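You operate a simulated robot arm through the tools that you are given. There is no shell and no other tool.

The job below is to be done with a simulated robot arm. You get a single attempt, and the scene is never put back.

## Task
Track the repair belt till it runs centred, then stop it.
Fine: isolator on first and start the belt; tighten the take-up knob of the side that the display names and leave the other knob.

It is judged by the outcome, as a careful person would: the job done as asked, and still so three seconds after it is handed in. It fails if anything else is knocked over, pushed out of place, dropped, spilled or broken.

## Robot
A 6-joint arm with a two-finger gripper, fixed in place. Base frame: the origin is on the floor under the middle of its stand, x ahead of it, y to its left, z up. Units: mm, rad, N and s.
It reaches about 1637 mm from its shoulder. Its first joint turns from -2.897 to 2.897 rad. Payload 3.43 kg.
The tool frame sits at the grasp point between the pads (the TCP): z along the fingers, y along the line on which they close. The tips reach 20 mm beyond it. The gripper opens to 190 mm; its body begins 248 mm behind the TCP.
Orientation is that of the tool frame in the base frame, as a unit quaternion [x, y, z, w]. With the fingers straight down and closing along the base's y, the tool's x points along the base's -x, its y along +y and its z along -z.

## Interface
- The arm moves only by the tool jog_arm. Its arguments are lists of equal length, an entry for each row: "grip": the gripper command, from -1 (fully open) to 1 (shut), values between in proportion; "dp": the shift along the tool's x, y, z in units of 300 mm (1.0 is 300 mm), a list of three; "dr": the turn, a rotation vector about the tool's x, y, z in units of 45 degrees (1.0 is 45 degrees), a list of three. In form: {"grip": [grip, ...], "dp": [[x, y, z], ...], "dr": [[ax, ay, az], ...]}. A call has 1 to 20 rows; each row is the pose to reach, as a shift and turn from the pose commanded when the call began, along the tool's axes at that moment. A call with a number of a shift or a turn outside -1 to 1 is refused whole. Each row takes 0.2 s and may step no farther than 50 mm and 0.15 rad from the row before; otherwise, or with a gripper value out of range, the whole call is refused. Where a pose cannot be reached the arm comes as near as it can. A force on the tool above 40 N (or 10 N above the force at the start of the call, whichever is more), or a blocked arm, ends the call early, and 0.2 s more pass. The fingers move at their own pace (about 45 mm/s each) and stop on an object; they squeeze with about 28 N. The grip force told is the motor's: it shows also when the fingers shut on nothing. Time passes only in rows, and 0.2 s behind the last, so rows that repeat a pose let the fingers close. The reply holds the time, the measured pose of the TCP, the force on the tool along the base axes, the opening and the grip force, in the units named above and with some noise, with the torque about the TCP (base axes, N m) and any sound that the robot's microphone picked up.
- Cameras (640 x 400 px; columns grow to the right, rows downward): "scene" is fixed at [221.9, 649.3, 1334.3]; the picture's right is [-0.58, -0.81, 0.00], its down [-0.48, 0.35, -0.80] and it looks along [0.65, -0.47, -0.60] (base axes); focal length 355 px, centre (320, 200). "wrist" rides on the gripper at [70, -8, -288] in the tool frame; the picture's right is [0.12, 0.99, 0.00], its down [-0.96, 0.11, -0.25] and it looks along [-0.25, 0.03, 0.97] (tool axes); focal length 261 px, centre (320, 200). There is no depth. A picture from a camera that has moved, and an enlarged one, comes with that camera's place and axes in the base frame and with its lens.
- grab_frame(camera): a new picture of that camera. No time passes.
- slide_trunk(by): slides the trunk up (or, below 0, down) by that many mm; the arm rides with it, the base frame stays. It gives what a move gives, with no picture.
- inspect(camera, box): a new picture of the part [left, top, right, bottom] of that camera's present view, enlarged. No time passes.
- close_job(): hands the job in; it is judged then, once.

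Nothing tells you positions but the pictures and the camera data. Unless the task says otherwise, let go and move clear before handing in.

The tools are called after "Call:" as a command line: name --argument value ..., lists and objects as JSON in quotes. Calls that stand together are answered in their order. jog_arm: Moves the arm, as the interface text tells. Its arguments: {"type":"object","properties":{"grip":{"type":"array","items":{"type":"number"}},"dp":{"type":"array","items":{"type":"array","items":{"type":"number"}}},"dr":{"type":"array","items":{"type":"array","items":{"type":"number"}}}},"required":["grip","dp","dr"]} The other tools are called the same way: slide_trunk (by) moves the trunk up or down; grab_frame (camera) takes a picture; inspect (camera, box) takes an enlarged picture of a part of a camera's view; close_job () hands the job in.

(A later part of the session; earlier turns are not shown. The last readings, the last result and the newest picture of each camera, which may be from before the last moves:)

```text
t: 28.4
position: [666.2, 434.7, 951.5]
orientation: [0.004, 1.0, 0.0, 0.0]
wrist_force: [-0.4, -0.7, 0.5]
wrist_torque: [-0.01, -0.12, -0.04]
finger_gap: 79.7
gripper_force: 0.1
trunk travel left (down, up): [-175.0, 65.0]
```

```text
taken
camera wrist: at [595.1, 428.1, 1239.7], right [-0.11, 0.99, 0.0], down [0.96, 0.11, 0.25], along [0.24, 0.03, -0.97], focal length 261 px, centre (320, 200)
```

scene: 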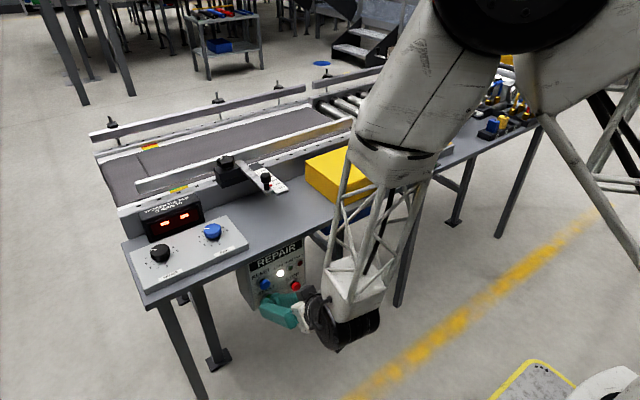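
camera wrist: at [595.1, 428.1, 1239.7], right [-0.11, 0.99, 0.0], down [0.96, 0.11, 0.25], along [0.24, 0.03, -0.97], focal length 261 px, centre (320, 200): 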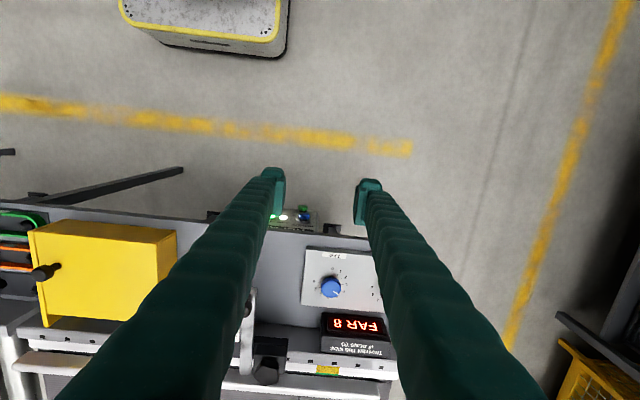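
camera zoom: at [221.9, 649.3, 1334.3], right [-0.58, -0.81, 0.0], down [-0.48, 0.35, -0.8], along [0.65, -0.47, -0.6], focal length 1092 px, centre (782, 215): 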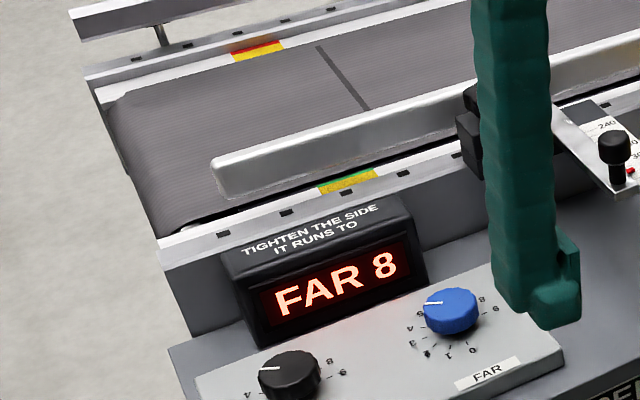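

The display has risen to FAR 8, so the belt is still drifting towards FAR. I'll pinpoint the blue knob before moving over it.

Call:
inspect --camera "wrist" --box '[290, 240, 390, 310]'

Call:
inspect --camera "scene" --box '[180, 210, 250, 255]'

```text
5.71 times, centred on (340, 275) of wrist
camera zoom: at [595.1, 428.1, 1239.7], right [-0.11, 0.99, 0.0], down [0.96, 0.11, 0.25], along [0.24, 0.03, -0.97], focal length 1489 px, centre (206, -229)
```

zoom: 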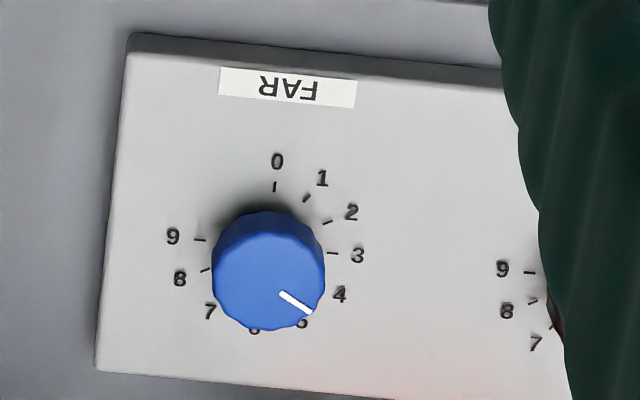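

```text
8.89 times, centred on (215, 232) of scene
camera zoom: at [221.9, 649.3, 1334.3], right [-0.58, -0.81, 0.0], down [-0.48, 0.35, -0.8], along [0.65, -0.47, -0.6], focal length 3156 px, centre (1253, -89)
```

zoom: 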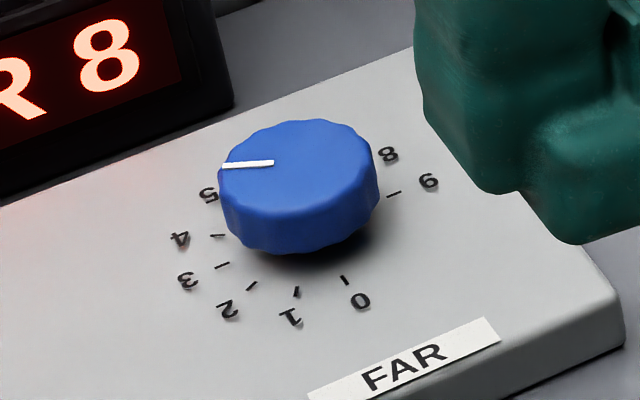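

The scale runs 0 to 9 clockwise at 30° per division, with the FAR pointer near 4.2. The knob top is at about (892, 485.5, 768) and the knob is about 41 mm across. I'll move over it with a 45° yaw so there is room to turn clockwise.

Call:
jog_arm --grip '[0.16, 0.16, 0.16, 0.16, 0.16, 0.16]' --dp '[[-0.1255, 0.0283, 0.06], [-0.251, 0.0567, 0.12], [-0.3765, 0.085, 0.2], [-0.502, 0.1133, 0.28], [-0.6275, 0.1417, 0.36], [-0.753, 0.17, 0.437]]' --dr '[[0, 0, -0.1667], [0, 0, -0.3333], [0, 0, -0.5], [0, 0, -0.6667], [0, 0, -0.8333], [0, 0, -1.0]]'

Call:
grab_frame --camera "wrist"

Call:
inspect --camera "scene" --box '[110, 160, 290, 280]'

Call:
inspect --camera "wrist" --box '[260, 130, 380, 210]'

```text
t: 29.8
position: [891.9, 483.6, 819.7]
orientation: [-0.38, 0.925, 0.001, 0.001]
wrist_force: [-0.5, -0.1, 1.4]
wrist_torque: [0.03, -0.15, 0.02]
finger_gap: 79.7
gripper_force: 0.0
trunk travel left (down, up): [-175.0, 65.0]
```

```text
taken
camera wrist: at [846.8, 429.0, 1108.4], right [-0.78, 0.62, 0.0], down [0.6, 0.76, 0.25], along [0.16, 0.19, -0.97], focal length 261 px, centre (320, 200)
```

wrist: 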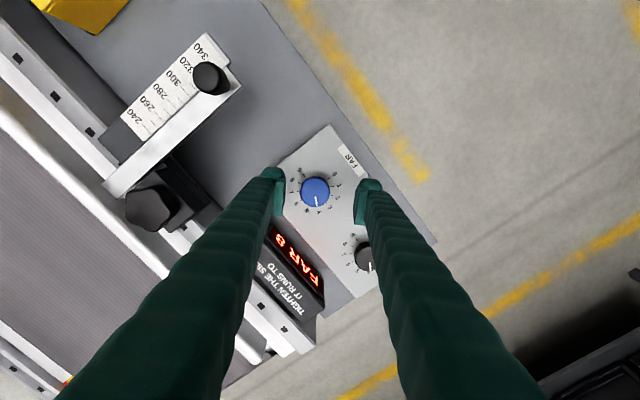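

```text
3.33 times, centred on (200, 220) of scene
camera zoom: at [221.9, 649.3, 1334.3], right [-0.58, -0.81, 0.0], down [-0.48, 0.35, -0.8], along [0.65, -0.47, -0.6], focal length 1183 px, centre (720, 133)
```

zoom: 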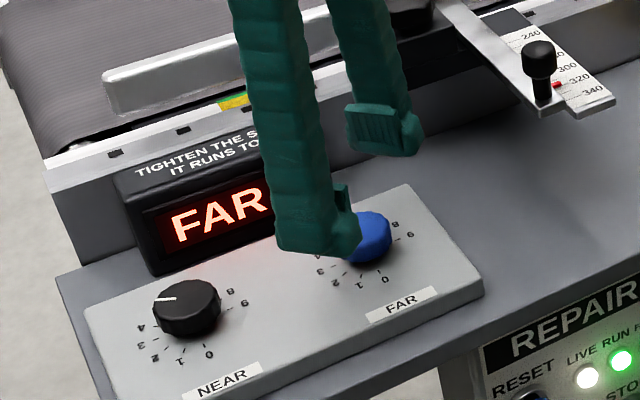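

```text
5.00 times, centred on (320, 170) of wrist
camera zoom: at [846.8, 429.0, 1108.4], right [-0.78, 0.62, 0.0], down [0.6, 0.76, 0.25], along [0.16, 0.19, -0.97], focal length 1303 px, centre (320, 350)
```

zoom: 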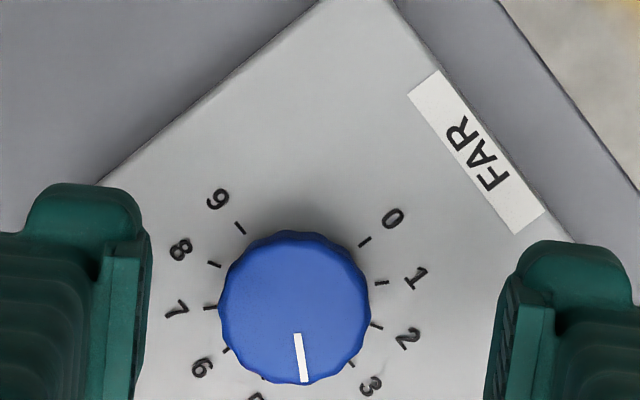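

The display holds at FAR 8 in the wrist view, and the knob axis is about 8 mm further in +x than I had it. I'll correct for that and descend slowly so the tips sit just above the knob panel.

Call:
jog_arm --grip '[0.16, 0.16, 0.16, 0.16]' --dp '[[-0.0213, -0.0163, 0.04], [-0.0213, -0.0163, 0.09], [-0.0213, -0.0163, 0.135], [-0.0213, -0.0163, 0.165]]' --dr '[[0, 0, 0], [0, 0, 0], [0, 0, 0], [0, 0, 0]]'

Call:
inspect --camera "scene" --box '[150, 180, 270, 260]'

Call:
inspect --camera "wrist" --box '[240, 140, 400, 280]'

```text
t: 30.8
position: [900.7, 484.0, 769.7]
orientation: [-0.378, 0.926, 0.0, -0.001]
wrist_force: [-0.3, 0.4, 0.4]
wrist_torque: [0.02, 0.01, 0.03]
finger_gap: 79.9
gripper_force: 0.0
trunk travel left (down, up): [-175.0, 65.0]
```

```text
5.00 times, centred on (210, 220) of scene
camera zoom: at [221.9, 649.3, 1334.3], right [-0.58, -0.81, 0.0], down [-0.48, 0.35, -0.8], along [0.65, -0.47, -0.6], focal length 1775 px, centre (870, 100)
```

zoom: 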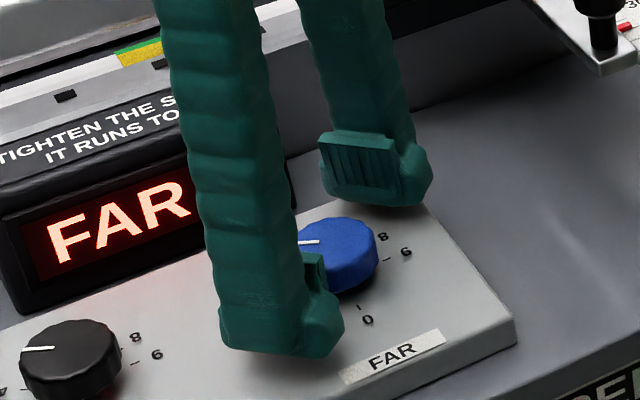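

```text
2.86 times, centred on (320, 210) of wrist
camera zoom: at [855.5, 430.2, 1058.2], right [-0.78, 0.62, 0.0], down [0.61, 0.76, 0.25], along [0.15, 0.19, -0.97], focal length 745 px, centre (320, 171)
```

zoom: 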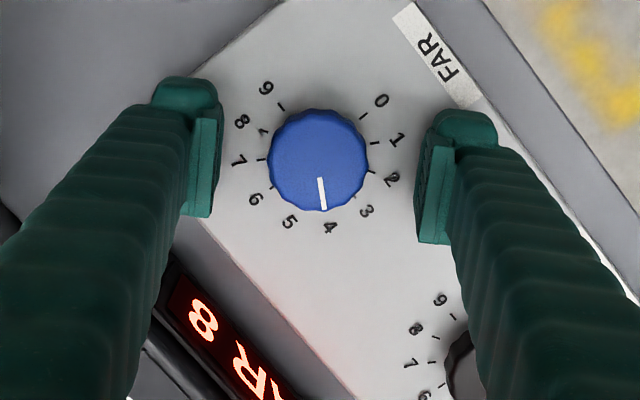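

The knob is centred between the fingers and the wrist view shows "FAR 8". I'll lower 2.5 mm and close on the knob.

Call:
jog_arm --grip '[0.16, 0.7, 1, 1, 1, 1]' --dp '[[0, 0, 0.008], [0, 0, 0.008], [0, 0, 0.008], [0, 0, 0.008], [0, 0, 0.008], [0, 0, 0.008]]' --dr '[[0, 0, 0], [0, 0, 0], [0, 0, 0], [0, 0, 0], [0, 0, 0], [0, 0, 0]]'

Call:
inspect --camera "scene" --box '[150, 180, 270, 260]'

Call:
inspect --camera "wrist" --box '[240, 140, 400, 280]'

```text
t: 32.2
position: [901.9, 484.3, 767.8]
orientation: [-0.378, 0.926, 0.0, 0.001]
wrist_force: [2.9, -2.3, -0.1]
wrist_torque: [-0.03, -0.07, -0.02]
finger_gap: 39.6
gripper_force: 45.5
trunk travel left (down, up): [-175.0, 65.0]
```

```text
5.00 times, centred on (210, 220) of scene
camera zoom: at [221.9, 649.3, 1334.3], right [-0.58, -0.81, 0.0], down [-0.48, 0.35, -0.8], along [0.65, -0.47, -0.6], focal length 1775 px, centre (870, 100)
```

zoom: 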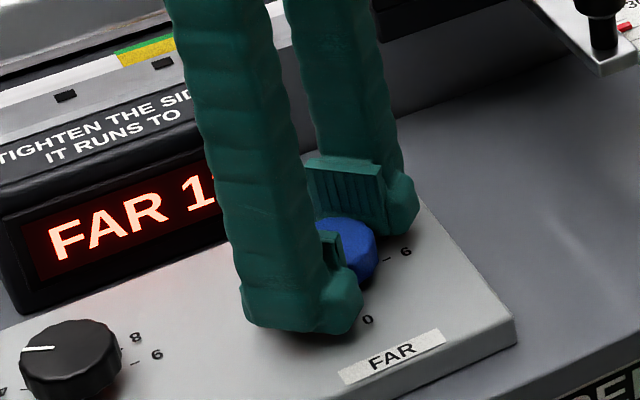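

```text
2.86 times, centred on (320, 210) of wrist
camera zoom: at [856.1, 429.8, 1055.7], right [-0.78, 0.62, 0.0], down [0.61, 0.76, 0.25], along [0.15, 0.19, -0.97], focal length 745 px, centre (320, 171)
```

zoom: 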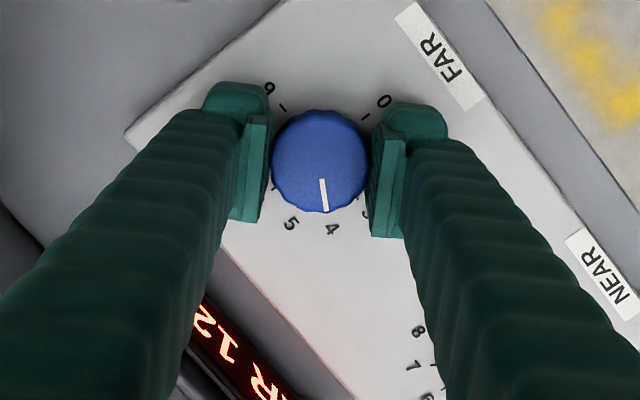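

The knob is firmly gripped and the display is up to FAR 12. I'll tighten clockwise by about 30° and watch the trend.

Call:
jog_arm --grip '[1, 1, 1, 1, 1]' --dp '[[0, 0, 0], [0, 0, 0], [0, 0, 0], [0, 0, 0], [0, 0, 0]]' --dr '[[0, 0, 0.1333], [0, 0, 0.2667], [0, 0, 0.4], [0, 0, 0.5333], [0, 0, 0.6667]]'

Call:
inspect --camera "scene" --box '[150, 180, 270, 260]'

Call:
inspect --camera "wrist" --box '[240, 140, 400, 280]'

```text
t: 33.4
position: [901.0, 483.9, 767.9]
orientation: [-0.125, 0.992, 0.0, 0.0]
wrist_force: [3.3, -1.7, -2.7]
wrist_torque: [-0.01, 0.05, -0.02]
finger_gap: 39.5
gripper_force: 45.3
trunk travel left (down, up): [-175.0, 65.0]
```

```text
5.00 times, centred on (210, 220) of scene
camera zoom: at [221.9, 649.3, 1334.3], right [-0.58, -0.81, 0.0], down [-0.48, 0.35, -0.8], along [0.65, -0.47, -0.6], focal length 1775 px, centre (870, 100)
```

zoom: 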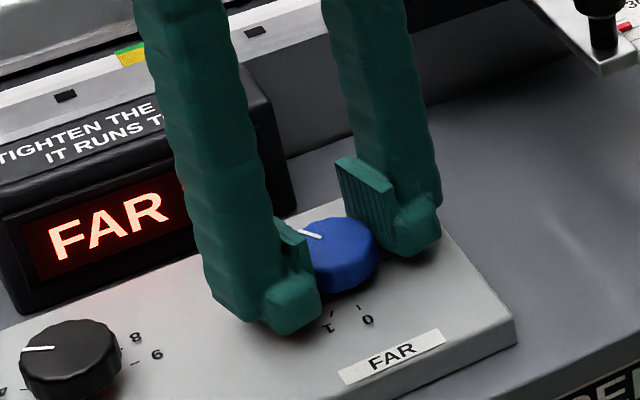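

```text
2.86 times, centred on (320, 210) of wrist
camera zoom: at [834.3, 459.8, 1055.7], right [-0.36, 0.93, 0.0], down [0.9, 0.35, 0.25], along [0.23, 0.09, -0.97], focal length 745 px, centre (320, 171)
```

zoom: 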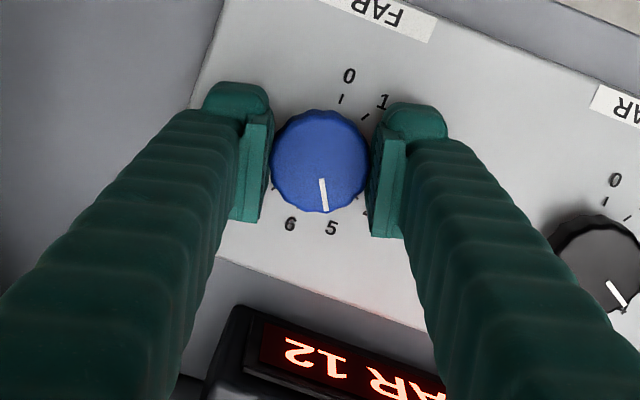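

The knob is now at about 5.3 and the display reads FAR 12. I'll wait a moment to see which way it trends.

Call:
jog_arm --grip '[1, 1, 1, 1, 1]' --dp '[[0, 0, 0], [0, 0, 0], [0, 0, 0], [0, 0, 0], [0, 0, 0]]' --dr '[[0, 0, 0], [0, 0, 0], [0, 0, 0], [0, 0, 0], [0, 0, 0]]'

Call:
inspect --camera "wrist" --box '[240, 140, 400, 280]'

```text
t: 34.6
position: [900.9, 484.3, 766.9]
orientation: [-0.126, 0.992, 0.0, 0.0]
wrist_force: [1.8, -2.5, -4.1]
wrist_torque: [-0.01, -0.01, -0.02]
finger_gap: 39.2
gripper_force: 44.9
trunk travel left (down, up): [-175.0, 65.0]
```

```text
2.86 times, centred on (320, 210) of wrist
camera zoom: at [834.3, 459.8, 1055.7], right [-0.36, 0.93, 0.0], down [0.9, 0.35, 0.25], along [0.23, 0.09, -0.97], focal length 745 px, centre (320, 171)
```

zoom: 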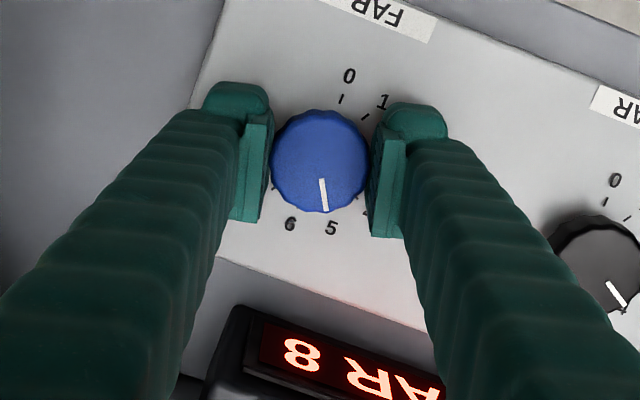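

It is dropping, now at FAR 8. I'll wait a little longer before touching the knob again.

Call:
jog_arm --grip '[1, 1, 1, 1, 1]' --dp '[[0, 0, 0], [0, 0, 0], [0, 0, 0], [0, 0, 0], [0, 0, 0]]' --dr '[[0, 0, 0], [0, 0, 0], [0, 0, 0], [0, 0, 0], [0, 0, 0]]'

Call:
inspect --camera "wrist" --box '[240, 140, 400, 280]'

Call:
inspect --camera "scene" --box '[80, 80, 340, 220]'

```text
t: 35.8
position: [901.3, 484.6, 766.6]
orientation: [-0.125, 0.992, 0.0, 0.0]
wrist_force: [1.2, -1.9, -4.0]
wrist_torque: [-0.02, 0.0, -0.01]
finger_gap: 39.2
gripper_force: 44.8
trunk travel left (down, up): [-175.0, 65.0]
```

```text
2.86 times, centred on (320, 210) of wrist
camera zoom: at [834.3, 459.8, 1055.7], right [-0.36, 0.93, 0.0], down [0.9, 0.35, 0.25], along [0.23, 0.09, -0.97], focal length 745 px, centre (320, 171)
```

zoom: 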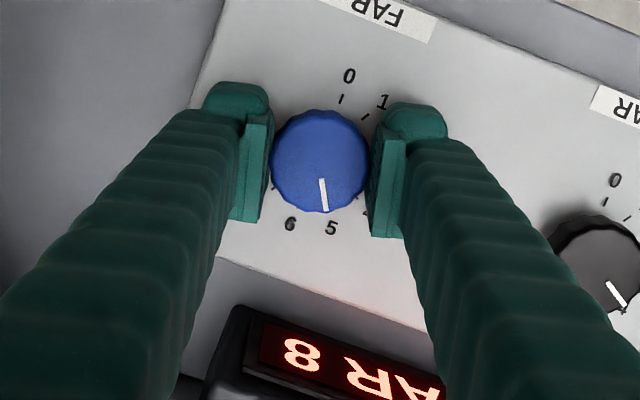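

```text
2.46 times, centred on (210, 150) of scene
camera zoom: at [221.9, 649.3, 1334.3], right [-0.58, -0.81, 0.0], down [-0.48, 0.35, -0.8], along [0.65, -0.47, -0.6], focal length 874 px, centre (591, 323)
```

zoom: 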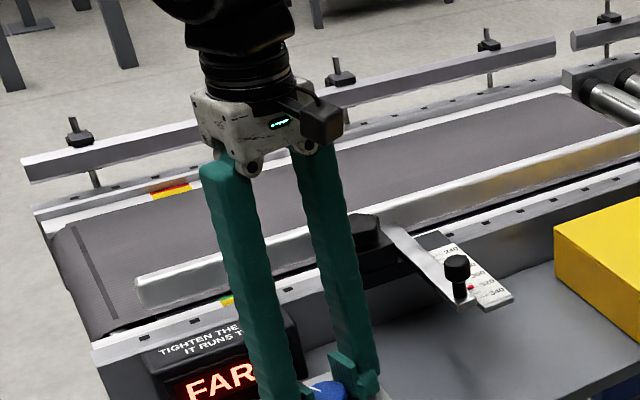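

Still FAR 8. One more second will tell me whether it is settling or still moving.

Call:
jog_arm --grip '[1, 1, 1, 1, 1, 1]' --dp '[[0, 0, 0], [0, 0, 0], [0, 0, 0], [0, 0, 0], [0, 0, 0], [0, 0, 0]]' --dr '[[0, 0, 0], [0, 0, 0], [0, 0, 0], [0, 0, 0], [0, 0, 0], [0, 0, 0]]'

Call:
inspect --camera "wrist" --box '[240, 140, 400, 280]'

```text
t: 37.2
position: [901.0, 484.6, 768.1]
orientation: [-0.126, 0.992, 0.0, 0.0]
wrist_force: [0.9, -1.5, -4.1]
wrist_torque: [-0.04, -0.05, 0.01]
finger_gap: 39.6
gripper_force: 44.9
trunk travel left (down, up): [-175.0, 65.0]
```

```text
2.86 times, centred on (320, 210) of wrist
camera zoom: at [834.3, 459.7, 1055.8], right [-0.36, 0.93, 0.0], down [0.9, 0.35, 0.25], along [0.23, 0.09, -0.97], focal length 745 px, centre (320, 171)
```

zoom: 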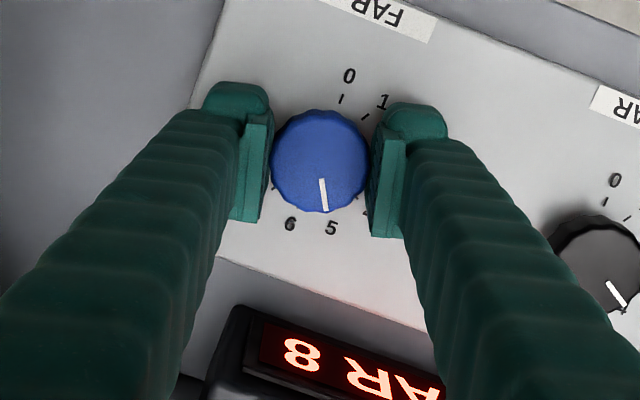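

It has settled at FAR 8, so one division is worth roughly 4 to 6 units. I'll tighten another 30° and let it settle.

Call:
jog_arm --grip '[1, 1, 1, 1, 1, 1, 1, 1, 1, 1, 1]' --dp '[[0, 0, 0], [0, 0, 0], [0, 0, 0], [0, 0, 0], [0, 0, 0], [0, 0, 0], [0, 0, 0], [0, 0, 0], [0, 0, 0], [0, 0, 0], [0, 0, 0]]' --dr '[[0, 0, 0.1333], [0, 0, 0.2667], [0, 0, 0.4], [0, 0, 0.5333], [0, 0, 0.6667], [0, 0, 0.6667], [0, 0, 0.6667], [0, 0, 0.6667], [0, 0, 0.6667], [0, 0, 0.6667], [0, 0, 0.6667]]'

Call:
inspect --camera "wrist" --box '[240, 140, 400, 280]'

Call:
inspect --camera "scene" --box '[110, 180, 270, 300]'

```text
t: 39.6
position: [900.6, 484.8, 767.2]
orientation: [0.135, 0.991, 0.0, -0.001]
wrist_force: [7.8, 5.1, -1.8]
wrist_torque: [0.07, -0.1, -0.02]
finger_gap: 39.0
gripper_force: 44.9
trunk travel left (down, up): [-175.0, 65.0]
```

```text
2.86 times, centred on (320, 210) of wrist
camera zoom: at [830.2, 496.5, 1055.8], right [0.15, 0.99, 0.0], down [0.96, -0.15, 0.25], along [0.24, -0.04, -0.97], focal length 745 px, centre (320, 171)
```

zoom: 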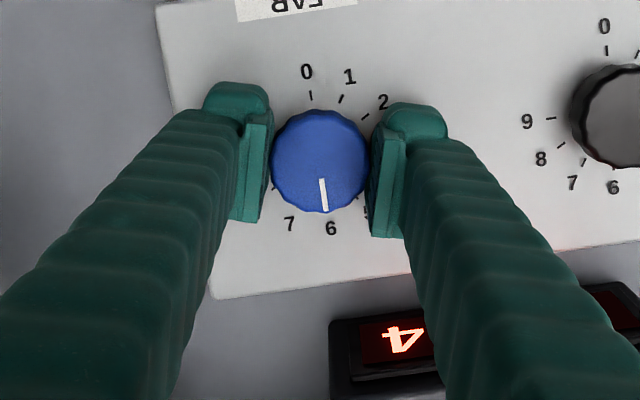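

```text
3.33 times, centred on (190, 240) of scene
camera zoom: at [221.9, 649.3, 1334.3], right [-0.58, -0.81, 0.0], down [-0.48, 0.35, -0.8], along [0.65, -0.47, -0.6], focal length 1183 px, centre (753, 67)
```

zoom: 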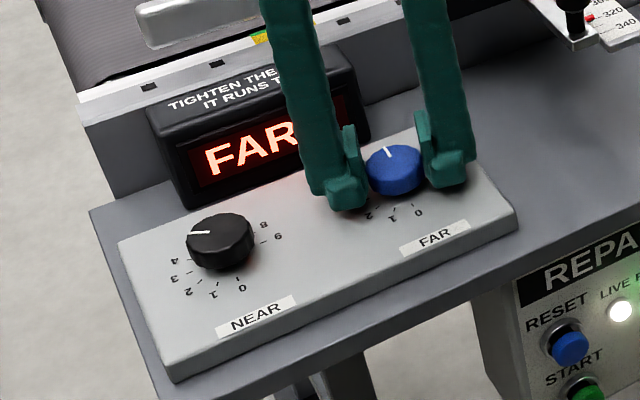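

FAR 4 now, with the knob at about 6.3. I'll wait for it to settle again.

Call:
jog_arm --grip '[1, 1, 1, 1, 1, 1, 1, 1, 1, 1]' --dp '[[0, 0, 0], [0, 0, 0], [0, 0, 0], [0, 0, 0], [0, 0, 0], [0, 0, 0], [0, 0, 0], [0, 0, 0], [0, 0, 0], [0, 0, 0]]' --dr '[[0, 0, 0], [0, 0, 0], [0, 0, 0], [0, 0, 0], [0, 0, 0], [0, 0, 0], [0, 0, 0], [0, 0, 0], [0, 0, 0], [0, 0, 0]]'

Call:
inspect --camera "wrist" --box '[240, 140, 400, 280]'

Call:
inspect --camera "scene" --box '[110, 180, 270, 300]'

```text
t: 41.8
position: [900.4, 484.9, 766.1]
orientation: [0.134, 0.991, -0.001, 0.0]
wrist_force: [8.6, 7.1, 0.8]
wrist_torque: [0.07, -0.12, 0.01]
finger_gap: 39.5
gripper_force: 45.3
trunk travel left (down, up): [-175.0, 65.0]
```

```text
2.86 times, centred on (320, 210) of wrist
camera zoom: at [830.2, 496.6, 1055.8], right [0.15, 0.99, 0.0], down [0.96, -0.15, 0.25], along [0.24, -0.04, -0.97], focal length 745 px, centre (320, 171)
```

zoom: 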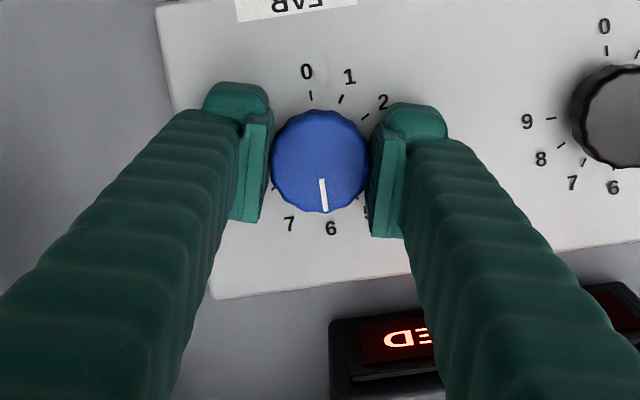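

```text
3.33 times, centred on (190, 240) of scene
camera zoom: at [221.9, 649.3, 1334.3], right [-0.58, -0.81, 0.0], down [-0.48, 0.35, -0.8], along [0.65, -0.47, -0.6], focal length 1183 px, centre (753, 67)
```

zoom: 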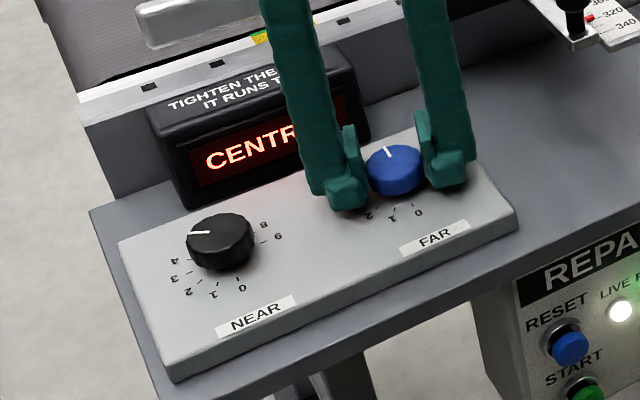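

The display now reads CENTRED. I'll hold several seconds to see whether it stays there or overshoots to NEAR.

Call:
jog_arm --grip '[1, 1, 1, 1, 1, 1, 1, 1, 1, 1]' --dp '[[0, 0, 0], [0, 0, 0], [0, 0, 0], [0, 0, 0], [0, 0, 0], [0, 0, 0], [0, 0, 0], [0, 0, 0], [0, 0, 0], [0, 0, 0]]' --dr '[[0, 0, 0], [0, 0, 0], [0, 0, 0], [0, 0, 0], [0, 0, 0], [0, 0, 0], [0, 0, 0], [0, 0, 0], [0, 0, 0], [0, 0, 0]]'

Call:
inspect --camera "scene" --box '[110, 180, 270, 300]'

Call:
jog_arm --grip '[1, 1, 1, 1, 1, 1, 1, 1, 1, 1]' --dp '[[0, 0, 0], [0, 0, 0], [0, 0, 0], [0, 0, 0], [0, 0, 0], [0, 0, 0], [0, 0, 0], [0, 0, 0], [0, 0, 0], [0, 0, 0]]' --dr '[[0, 0, 0], [0, 0, 0], [0, 0, 0], [0, 0, 0], [0, 0, 0], [0, 0, 0], [0, 0, 0], [0, 0, 0], [0, 0, 0], [0, 0, 0]]'

Call:
inspect --camera "scene" --box '[110, 180, 270, 300]'

Call:
inspect --camera "scene" --box '[80, 100, 220, 220]'

```text
t: 44.0
position: [900.9, 484.9, 766.6]
orientation: [0.136, 0.991, 0.0, 0.0]
wrist_force: [8.2, 7.4, 0.8]
wrist_torque: [0.04, -0.09, 0.03]
finger_gap: 39.3
gripper_force: 44.6
trunk travel left (down, up): [-175.0, 65.0]
```

```text
3.33 times, centred on (190, 240) of scene
camera zoom: at [221.9, 649.3, 1334.3], right [-0.58, -0.81, 0.0], down [-0.48, 0.35, -0.8], along [0.65, -0.47, -0.6], focal length 1183 px, centre (753, 67)
```

zoom: 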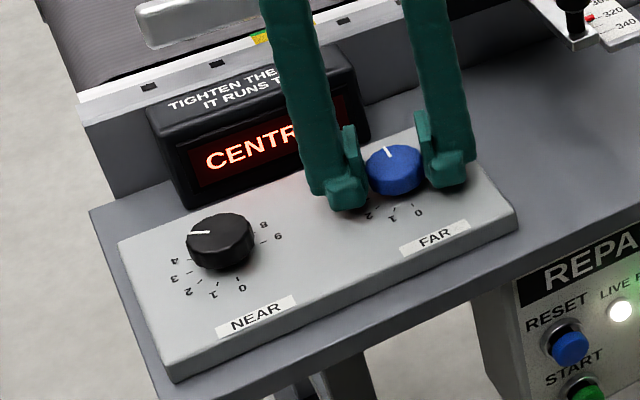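

```text
t: 46.2
position: [901.7, 484.2, 767.2]
orientation: [0.134, 0.991, 0.0, 0.0]
wrist_force: [7.5, 5.2, 0.9]
wrist_torque: [0.04, -0.07, -0.01]
finger_gap: 39.5
gripper_force: 45.6
trunk travel left (down, up): [-175.0, 65.0]
```

```text
3.33 times, centred on (190, 240) of scene
camera zoom: at [221.9, 649.3, 1334.3], right [-0.58, -0.81, 0.0], down [-0.48, 0.35, -0.8], along [0.65, -0.47, -0.6], focal length 1183 px, centre (753, 67)
```

zoom: 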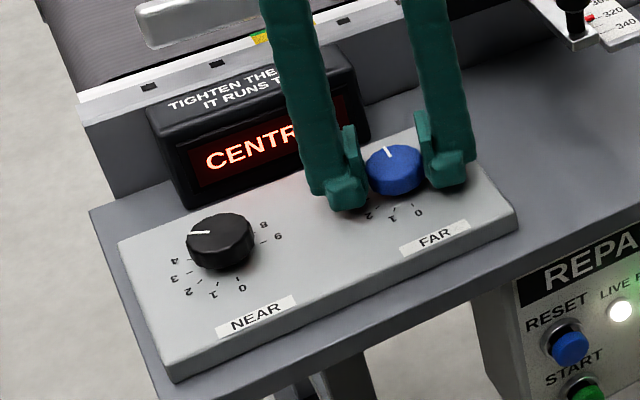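

```text
3.33 times, centred on (150, 160) of scene
camera zoom: at [221.9, 649.3, 1334.3], right [-0.58, -0.81, 0.0], down [-0.48, 0.35, -0.8], along [0.65, -0.47, -0.6], focal length 1183 px, centre (887, 333)
```

zoom: 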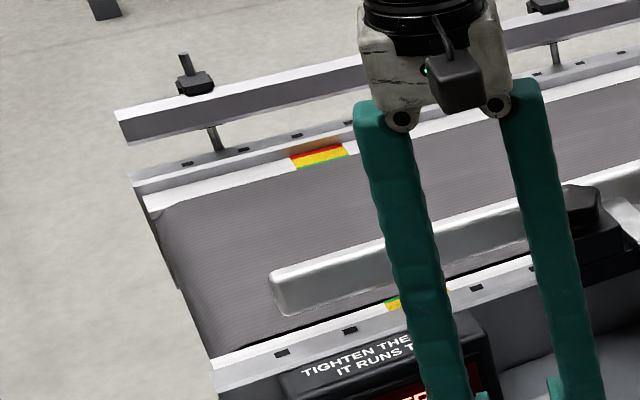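

CENTRED has held for more than 4 s. I'll check the belt edges against the coloured marks to see how well centred it is.

Call:
inspect --camera "scene" --box '[130, 135, 170, 160]'

Call:
inspect --camera "scene" --box '[160, 175, 200, 200]'

Call:
grab_frame --camera "wrist"

```text
16.00 times, centred on (150, 148) of scene
camera zoom: at [221.9, 649.3, 1334.3], right [-0.58, -0.81, 0.0], down [-0.48, 0.35, -0.8], along [0.65, -0.47, -0.6], focal length 5680 px, centre (3040, 1040)
```

zoom: 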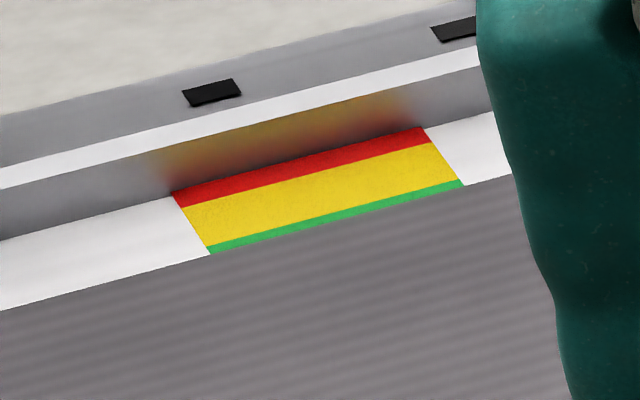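

```text
16.00 times, centred on (180, 188) of scene
camera zoom: at [221.9, 649.3, 1334.3], right [-0.58, -0.81, 0.0], down [-0.48, 0.35, -0.8], along [0.65, -0.47, -0.6], focal length 5680 px, centre (2560, 400)
```

zoom: 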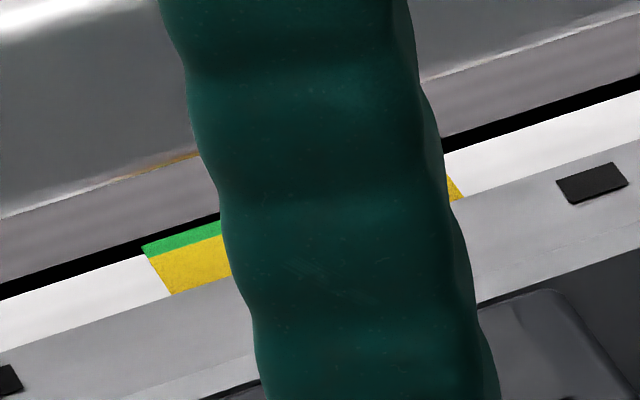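

```text
taken
camera wrist: at [830.1, 496.6, 1055.8], right [0.15, 0.99, 0.0], down [0.96, -0.15, 0.25], along [0.24, -0.04, -0.97], focal length 261 px, centre (320, 200)
```

wrist: 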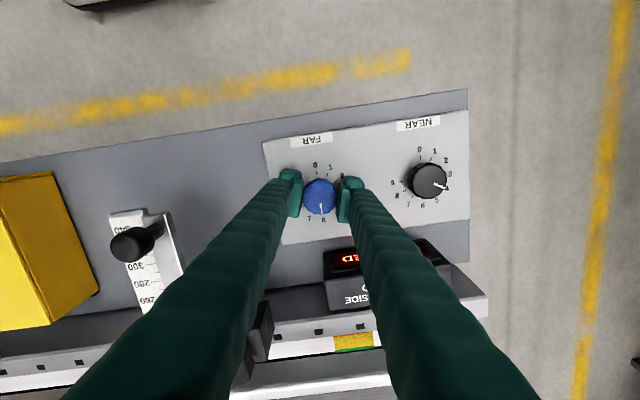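

The belt edges look even against the marks on both sides. I'll release the blue knob gently, rise clear, and confirm the display still reads CENTRED.

Call:
jog_arm --grip '[0.5, 0.3, 0.16, 0.16, 0.16, 0.16, 0.16, 0.16]' --dp '[[0, 0, 0], [0, 0, 0], [0, 0, 0], [0, 0, -0.1], [0, 0, -0.23], [0, 0, -0.36], [0, 0, -0.5], [0, 0, -0.63]]' --dr '[[0, 0, 0], [0, 0, 0], [0, 0, 0], [0, 0, 0], [0, 0, 0], [0, 0, 0], [0, 0, 0], [0, 0, 0]]'

Call:
inspect --camera "scene" --box '[110, 180, 270, 300]'

Call:
grab_frame --camera "wrist"

```text
t: 48.0
position: [900.4, 483.0, 955.6]
orientation: [0.135, 0.991, 0.0, 0.0]
wrist_force: [0.5, 0.2, -0.3]
wrist_torque: [-0.05, 0.06, -0.02]
finger_gap: 79.8
gripper_force: 0.1
trunk travel left (down, up): [-175.0, 65.0]
```

```text
3.33 times, centred on (190, 240) of scene
camera zoom: at [221.9, 649.3, 1334.3], right [-0.58, -0.81, 0.0], down [-0.48, 0.35, -0.8], along [0.65, -0.47, -0.6], focal length 1183 px, centre (753, 67)
```

zoom: 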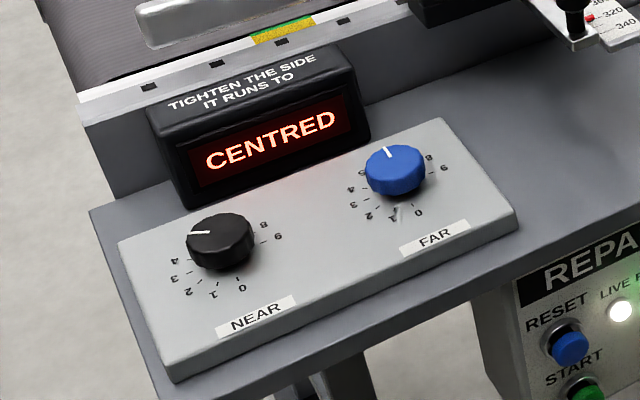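

```text
taken
camera wrist: at [829.3, 495.9, 1244.7], right [0.15, 0.99, 0.0], down [0.96, -0.15, 0.25], along [0.24, -0.04, -0.97], focal length 261 px, centre (320, 200)
```

wrist: 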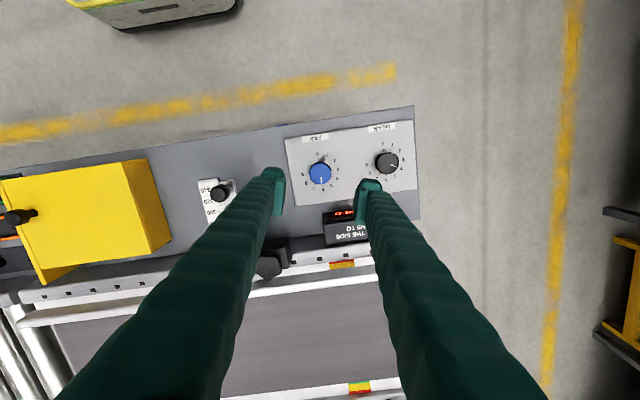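

Still CENTRED after release, and the NEAR knob is unmoved. From up here both edge marks are visible, so I'll compare them.

Call:
inspect --camera "wrist" --box '[320, 250, 364, 278]'

Call:
inspect --camera "wrist" --box '[338, 372, 382, 400]'

Call:
inspect --camera "scene" --box '[130, 135, 170, 160]'

Call:
inspect --camera "scene" --box '[160, 175, 200, 200]'

```text
14.29 times, centred on (342, 264) of wrist
camera zoom: at [829.3, 495.9, 1244.7], right [0.15, 0.99, 0.0], down [0.96, -0.15, 0.25], along [0.24, -0.04, -0.97], focal length 3724 px, centre (6, -714)
```

zoom: 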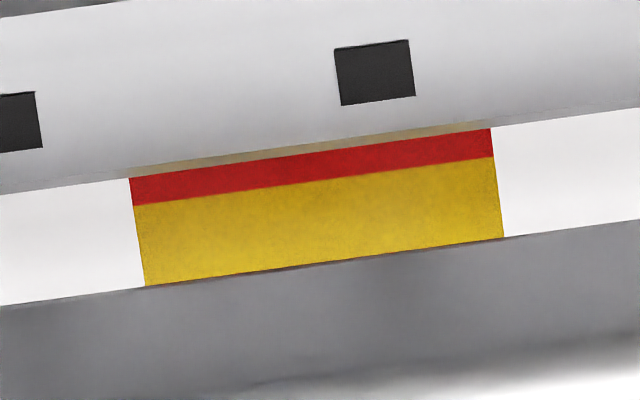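

```text
14.29 times, centred on (360, 386) of wrist
camera zoom: at [829.3, 495.9, 1244.7], right [0.15, 0.99, 0.0], down [0.96, -0.15, 0.25], along [0.24, -0.04, -0.97], focal length 3724 px, centre (-251, -2457)
```

zoom: 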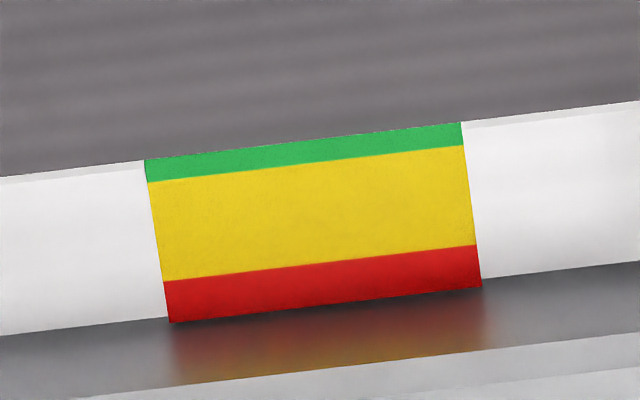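

```text
16.00 times, centred on (150, 148) of scene
camera zoom: at [221.9, 649.3, 1334.3], right [-0.58, -0.81, 0.0], down [-0.48, 0.35, -0.8], along [0.65, -0.47, -0.6], focal length 5680 px, centre (3040, 1040)
```

zoom: 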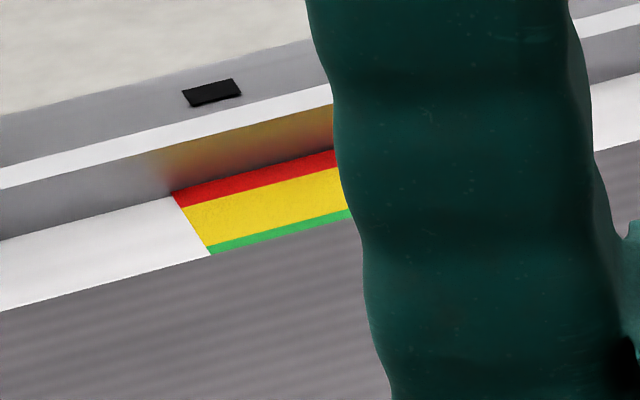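

```text
16.00 times, centred on (180, 188) of scene
camera zoom: at [221.9, 649.3, 1334.3], right [-0.58, -0.81, 0.0], down [-0.48, 0.35, -0.8], along [0.65, -0.47, -0.6], focal length 5680 px, centre (2560, 400)
```

zoom: 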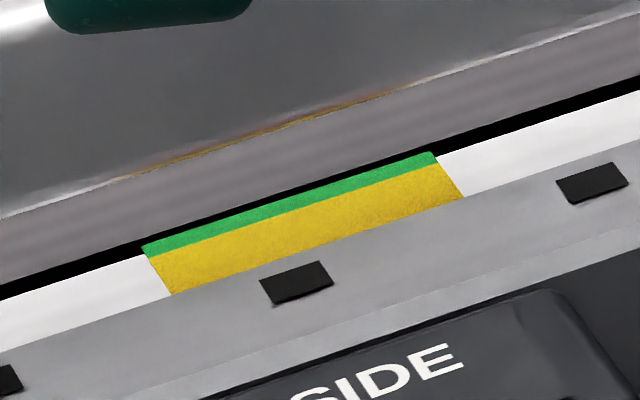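

Green shows about equally on both sides, so the belt really is centred. Next is STOP at about (804, 317, 523). I'll move back off the shelf, straighten the yaw, and close the fingers.

Call:
jog_arm --grip '[0.16, 0.5, 1, 1, 1, 1, 1]' --dp '[[0.086, -0.1057, 0], [0.1719, -0.2113, 0], [0.2579, -0.317, 0], [0.3438, -0.4227, 0], [0.4298, -0.5284, 0], [0.5157, -0.634, 0], [0.6017, -0.7397, 0]]' --dr '[[0, 0, -0.049], [0, 0, -0.098], [0, 0, -0.147], [0, 0, -0.195], [0, 0, -0.244], [0, 0, -0.293], [0, 0, -0.342]]'

Call:
grab_frame --camera "scene"

Call:
inspect --camera "scene" --box '[110, 180, 270, 300]'

```text
t: 49.6
position: [668.6, 318.6, 956.0]
orientation: [0.001, 1.0, 0.002, -0.001]
wrist_force: [0.8, -0.1, -1.0]
wrist_torque: [-0.12, 0.17, 0.02]
finger_gap: 0.0
gripper_force: 28.6
trunk travel left (down, up): [-175.0, 65.0]
```

```text
taken
```

scene: 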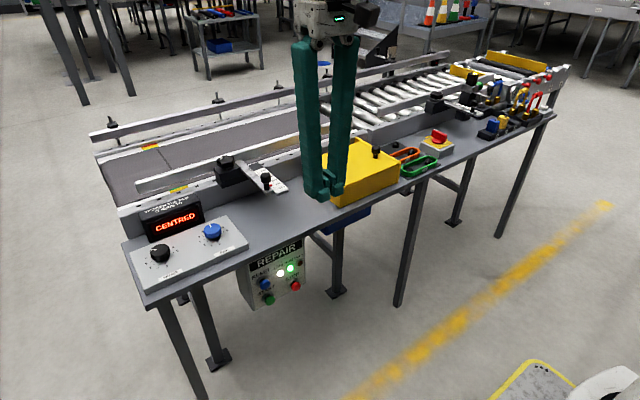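

```text
3.33 times, centred on (190, 240) of scene
camera zoom: at [221.9, 649.3, 1334.3], right [-0.58, -0.81, 0.0], down [-0.48, 0.35, -0.8], along [0.65, -0.47, -0.6], focal length 1183 px, centre (753, 67)
```

zoom: 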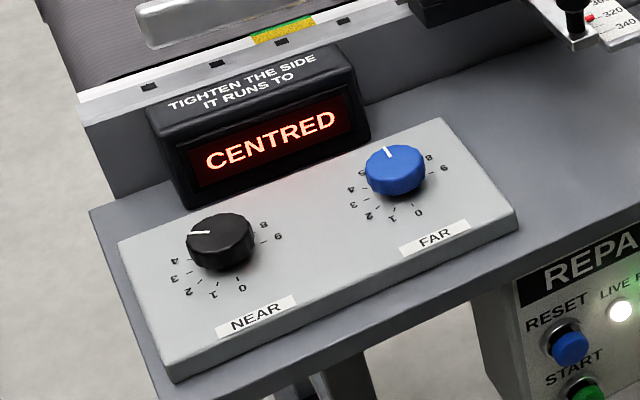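

Still CENTRED, with LIVE and RUN both lit. I'll tilt the tool 25° forward and go down towards STOP, staying clear of the shelf edge.

Call:
jog_arm --grip '[1, 1, 1, 1, 1, 1, 1, 1]' --dp '[[-0.0333, 0, 0.1381], [-0.0667, 0, 0.2762], [-0.1, 0, 0.4143], [-0.1333, 0, 0.5524], [-0.1667, 0, 0.6905], [-0.2, 0, 0.8286], [-0.2283, 0, 0.9667], [-0.2283, 0, 0.9667]]' --dr '[[0, -0.08, 0], [0, -0.16, 0], [0, -0.24, 0], [0, -0.32, 0], [0, -0.4, 0], [0, -0.48, 0], [0, -0.5556, 0], [0, -0.5556, 0]]'

Call:
inspect --camera "scene" --box '[200, 220, 380, 340]'

Call:
grab_frame --camera "wrist"

```text
t: 51.4
position: [736.1, 318.1, 665.7]
orientation: [0.001, 0.976, 0.0, 0.216]
wrist_force: [-1.1, 0.4, -1.0]
wrist_torque: [0.06, 0.0, -0.01]
finger_gap: 0.0
gripper_force: 27.9
trunk travel left (down, up): [-175.0, 65.0]
```

```text
3.33 times, centred on (290, 280) of scene
camera zoom: at [221.9, 649.3, 1334.3], right [-0.58, -0.81, 0.0], down [-0.48, 0.35, -0.8], along [0.65, -0.47, -0.6], focal length 1183 px, centre (420, -67)
```

zoom: 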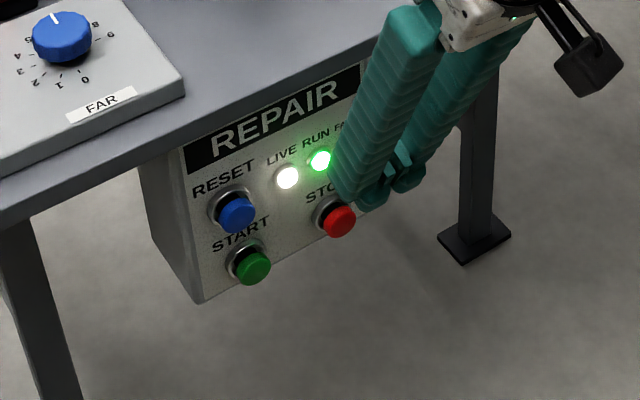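

```text
taken
camera wrist: at [549.6, 311.3, 897.2], right [-0.11, 0.99, -0.05], down [0.77, 0.11, 0.63], along [0.63, 0.03, -0.77], focal length 261 px, centre (320, 200)
```

wrist: 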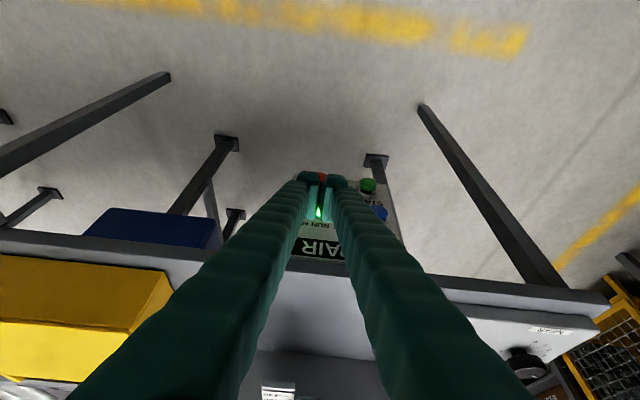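

The arm is where intended. I'll continue down to stand off in front of STOP.

Call:
jog_arm --grip '[1, 1, 1, 1, 1]' --dp '[[0.0404, -0.001, 0.1043], [0.0808, -0.002, 0.2087], [0.1213, -0.003, 0.313], [0.1617, -0.0033, 0.4173], [0.1617, -0.0033, 0.4173]]' --dr '[[0, 0, 0], [0, 0, 0], [0, 0, 0], [0, 0, 0], [0, 0, 0]]'

Call:
inspect --camera "scene" --box '[220, 240, 380, 340]'

Call:
inspect --camera "wrist" --box '[240, 120, 400, 240]'

```text
t: 52.6
position: [744.8, 318.2, 531.5]
orientation: [0.001, 0.976, 0.0, 0.216]
wrist_force: [0.0, 0.4, -0.1]
wrist_torque: [0.04, 0.02, 0.02]
finger_gap: 0.0
gripper_force: 28.5
trunk travel left (down, up): [-175.0, 65.0]
```

```text
4.00 times, centred on (300, 290) of scene
camera zoom: at [221.9, 649.3, 1334.3], right [-0.58, -0.81, 0.0], down [-0.48, 0.35, -0.8], along [0.65, -0.47, -0.6], focal length 1420 px, centre (400, -160)
```

zoom: 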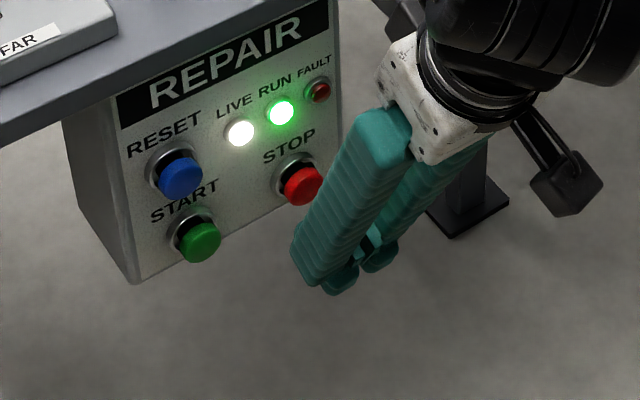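

```text
3.33 times, centred on (320, 180) of wrist
camera zoom: at [559.2, 311.5, 763.7], right [-0.11, 0.99, -0.05], down [0.77, 0.11, 0.63], along [0.63, 0.03, -0.77], focal length 869 px, centre (320, 267)
```

zoom: 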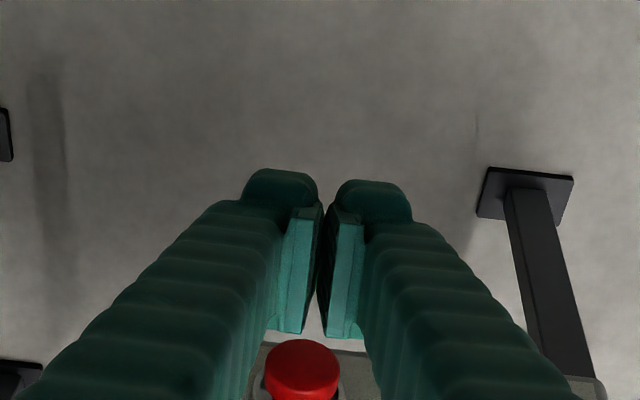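

The tips are lined up with the STOP button. I'll push along +x in small steps.

Call:
jog_arm --grip '[1, 1, 1, 1, 1]' --dp '[[-0.0604, 0, 0.0282], [-0.0906, 0, 0.0423], [-0.1088, 0, 0.0507], [-0.1208, 0, 0.0563], [-0.1299, 0, 0.0606]]' --dr '[[0, 0, 0], [0, 0, 0], [0, 0, 0], [0, 0, 0], [0, 0, 0]]'

Call:
inspect --camera "scene" --box '[220, 240, 380, 340]'

Call:
inspect --camera "wrist" --box '[240, 120, 400, 240]'

```text
t: 53.8
position: [786.7, 318.6, 531.8]
orientation: [0.001, 0.976, -0.001, 0.216]
wrist_force: [-20.6, -6.0, 2.6]
wrist_torque: [0.03, 0.0, -0.09]
finger_gap: 5.9
gripper_force: 34.3
trunk travel left (down, up): [-175.0, 65.0]
heard: click
```

```text
4.00 times, centred on (300, 290) of scene
camera zoom: at [221.9, 649.3, 1334.3], right [-0.58, -0.81, 0.0], down [-0.48, 0.35, -0.8], along [0.65, -0.47, -0.6], focal length 1420 px, centre (400, -160)
```

zoom: 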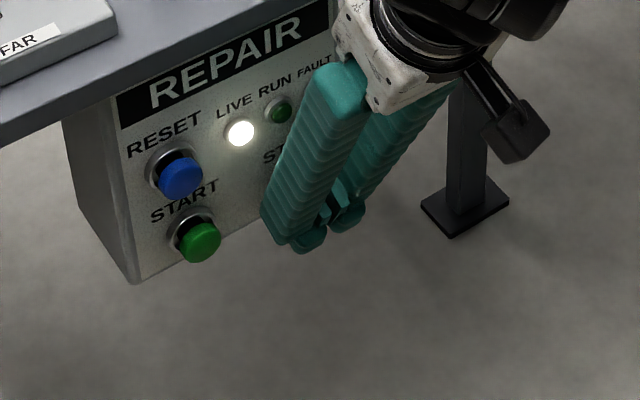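

```text
3.33 times, centred on (320, 180) of wrist
camera zoom: at [600.6, 310.8, 764.1], right [-0.11, 0.99, -0.05], down [0.77, 0.11, 0.63], along [0.63, 0.03, -0.78], focal length 869 px, centre (320, 267)
```

zoom: 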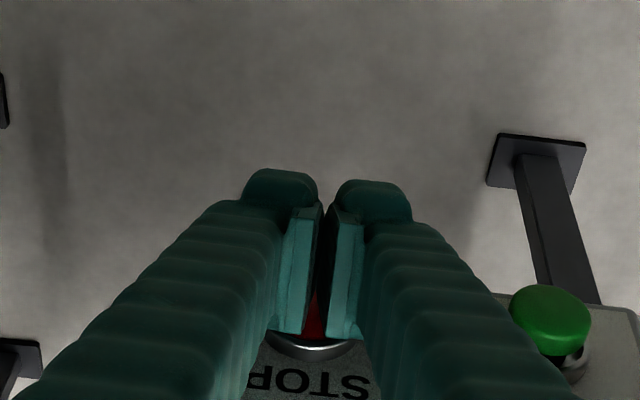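

A click was heard and the RUN lamp went out, so the belt has been stopped. I'll back off the button and rise clear.

Call:
jog_arm --grip '[1, 1, 1, 1, 1, 1, 1]' --dp '[[0.0302, 0, -0.0141], [0.0755, 0, -0.0352], [0.1208, 0, -0.0563], [0.1, 0, -0.16], [0.06, 0, -0.28], [0.02, 0, -0.4], [-0.02, 0, -0.52]]' --dr '[[0, 0, 0], [0, 0, 0], [0, 0, 0], [0, 0, 0], [0, 0, 0], [0, 0, 0], [0, 0, 0]]'

Call:
grab_frame --camera "scene"

Call:
inspect --camera "scene" --box '[110, 180, 270, 300]'

Call:
inspect --camera "scene" --box '[220, 240, 380, 340]'

```text
t: 55.4
position: [728.3, 318.7, 675.8]
orientation: [0.001, 0.977, 0.0, 0.215]
wrist_force: [1.1, 0.3, -1.0]
wrist_torque: [-0.02, 0.02, -0.04]
finger_gap: 0.2
gripper_force: 34.3
trunk travel left (down, up): [-175.0, 65.0]
```

```text
taken
```

scene: 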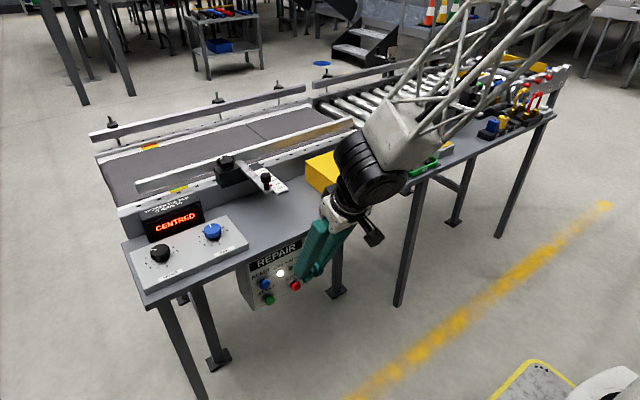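

```text
3.33 times, centred on (190, 240) of scene
camera zoom: at [221.9, 649.3, 1334.3], right [-0.58, -0.81, 0.0], down [-0.48, 0.35, -0.8], along [0.65, -0.47, -0.6], focal length 1183 px, centre (753, 67)
```

zoom: 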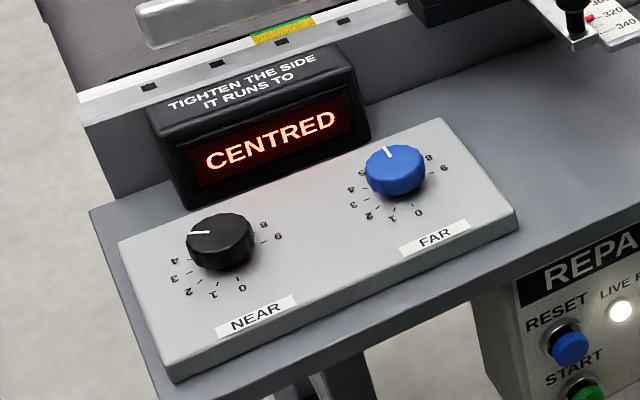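

```text
4.00 times, centred on (300, 290) of scene
camera zoom: at [221.9, 649.3, 1334.3], right [-0.58, -0.81, 0.0], down [-0.48, 0.35, -0.8], along [0.65, -0.47, -0.6], focal length 1420 px, centre (400, -160)
```

zoom: 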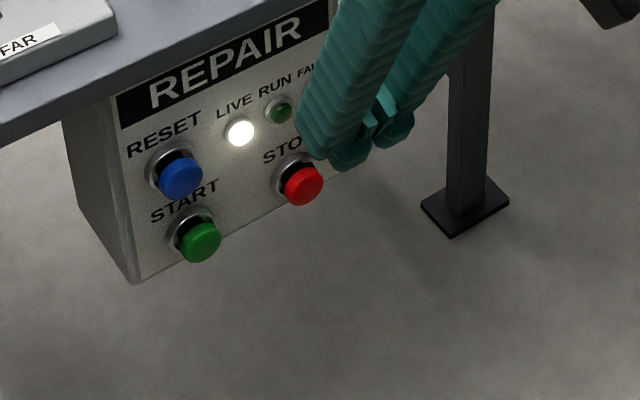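

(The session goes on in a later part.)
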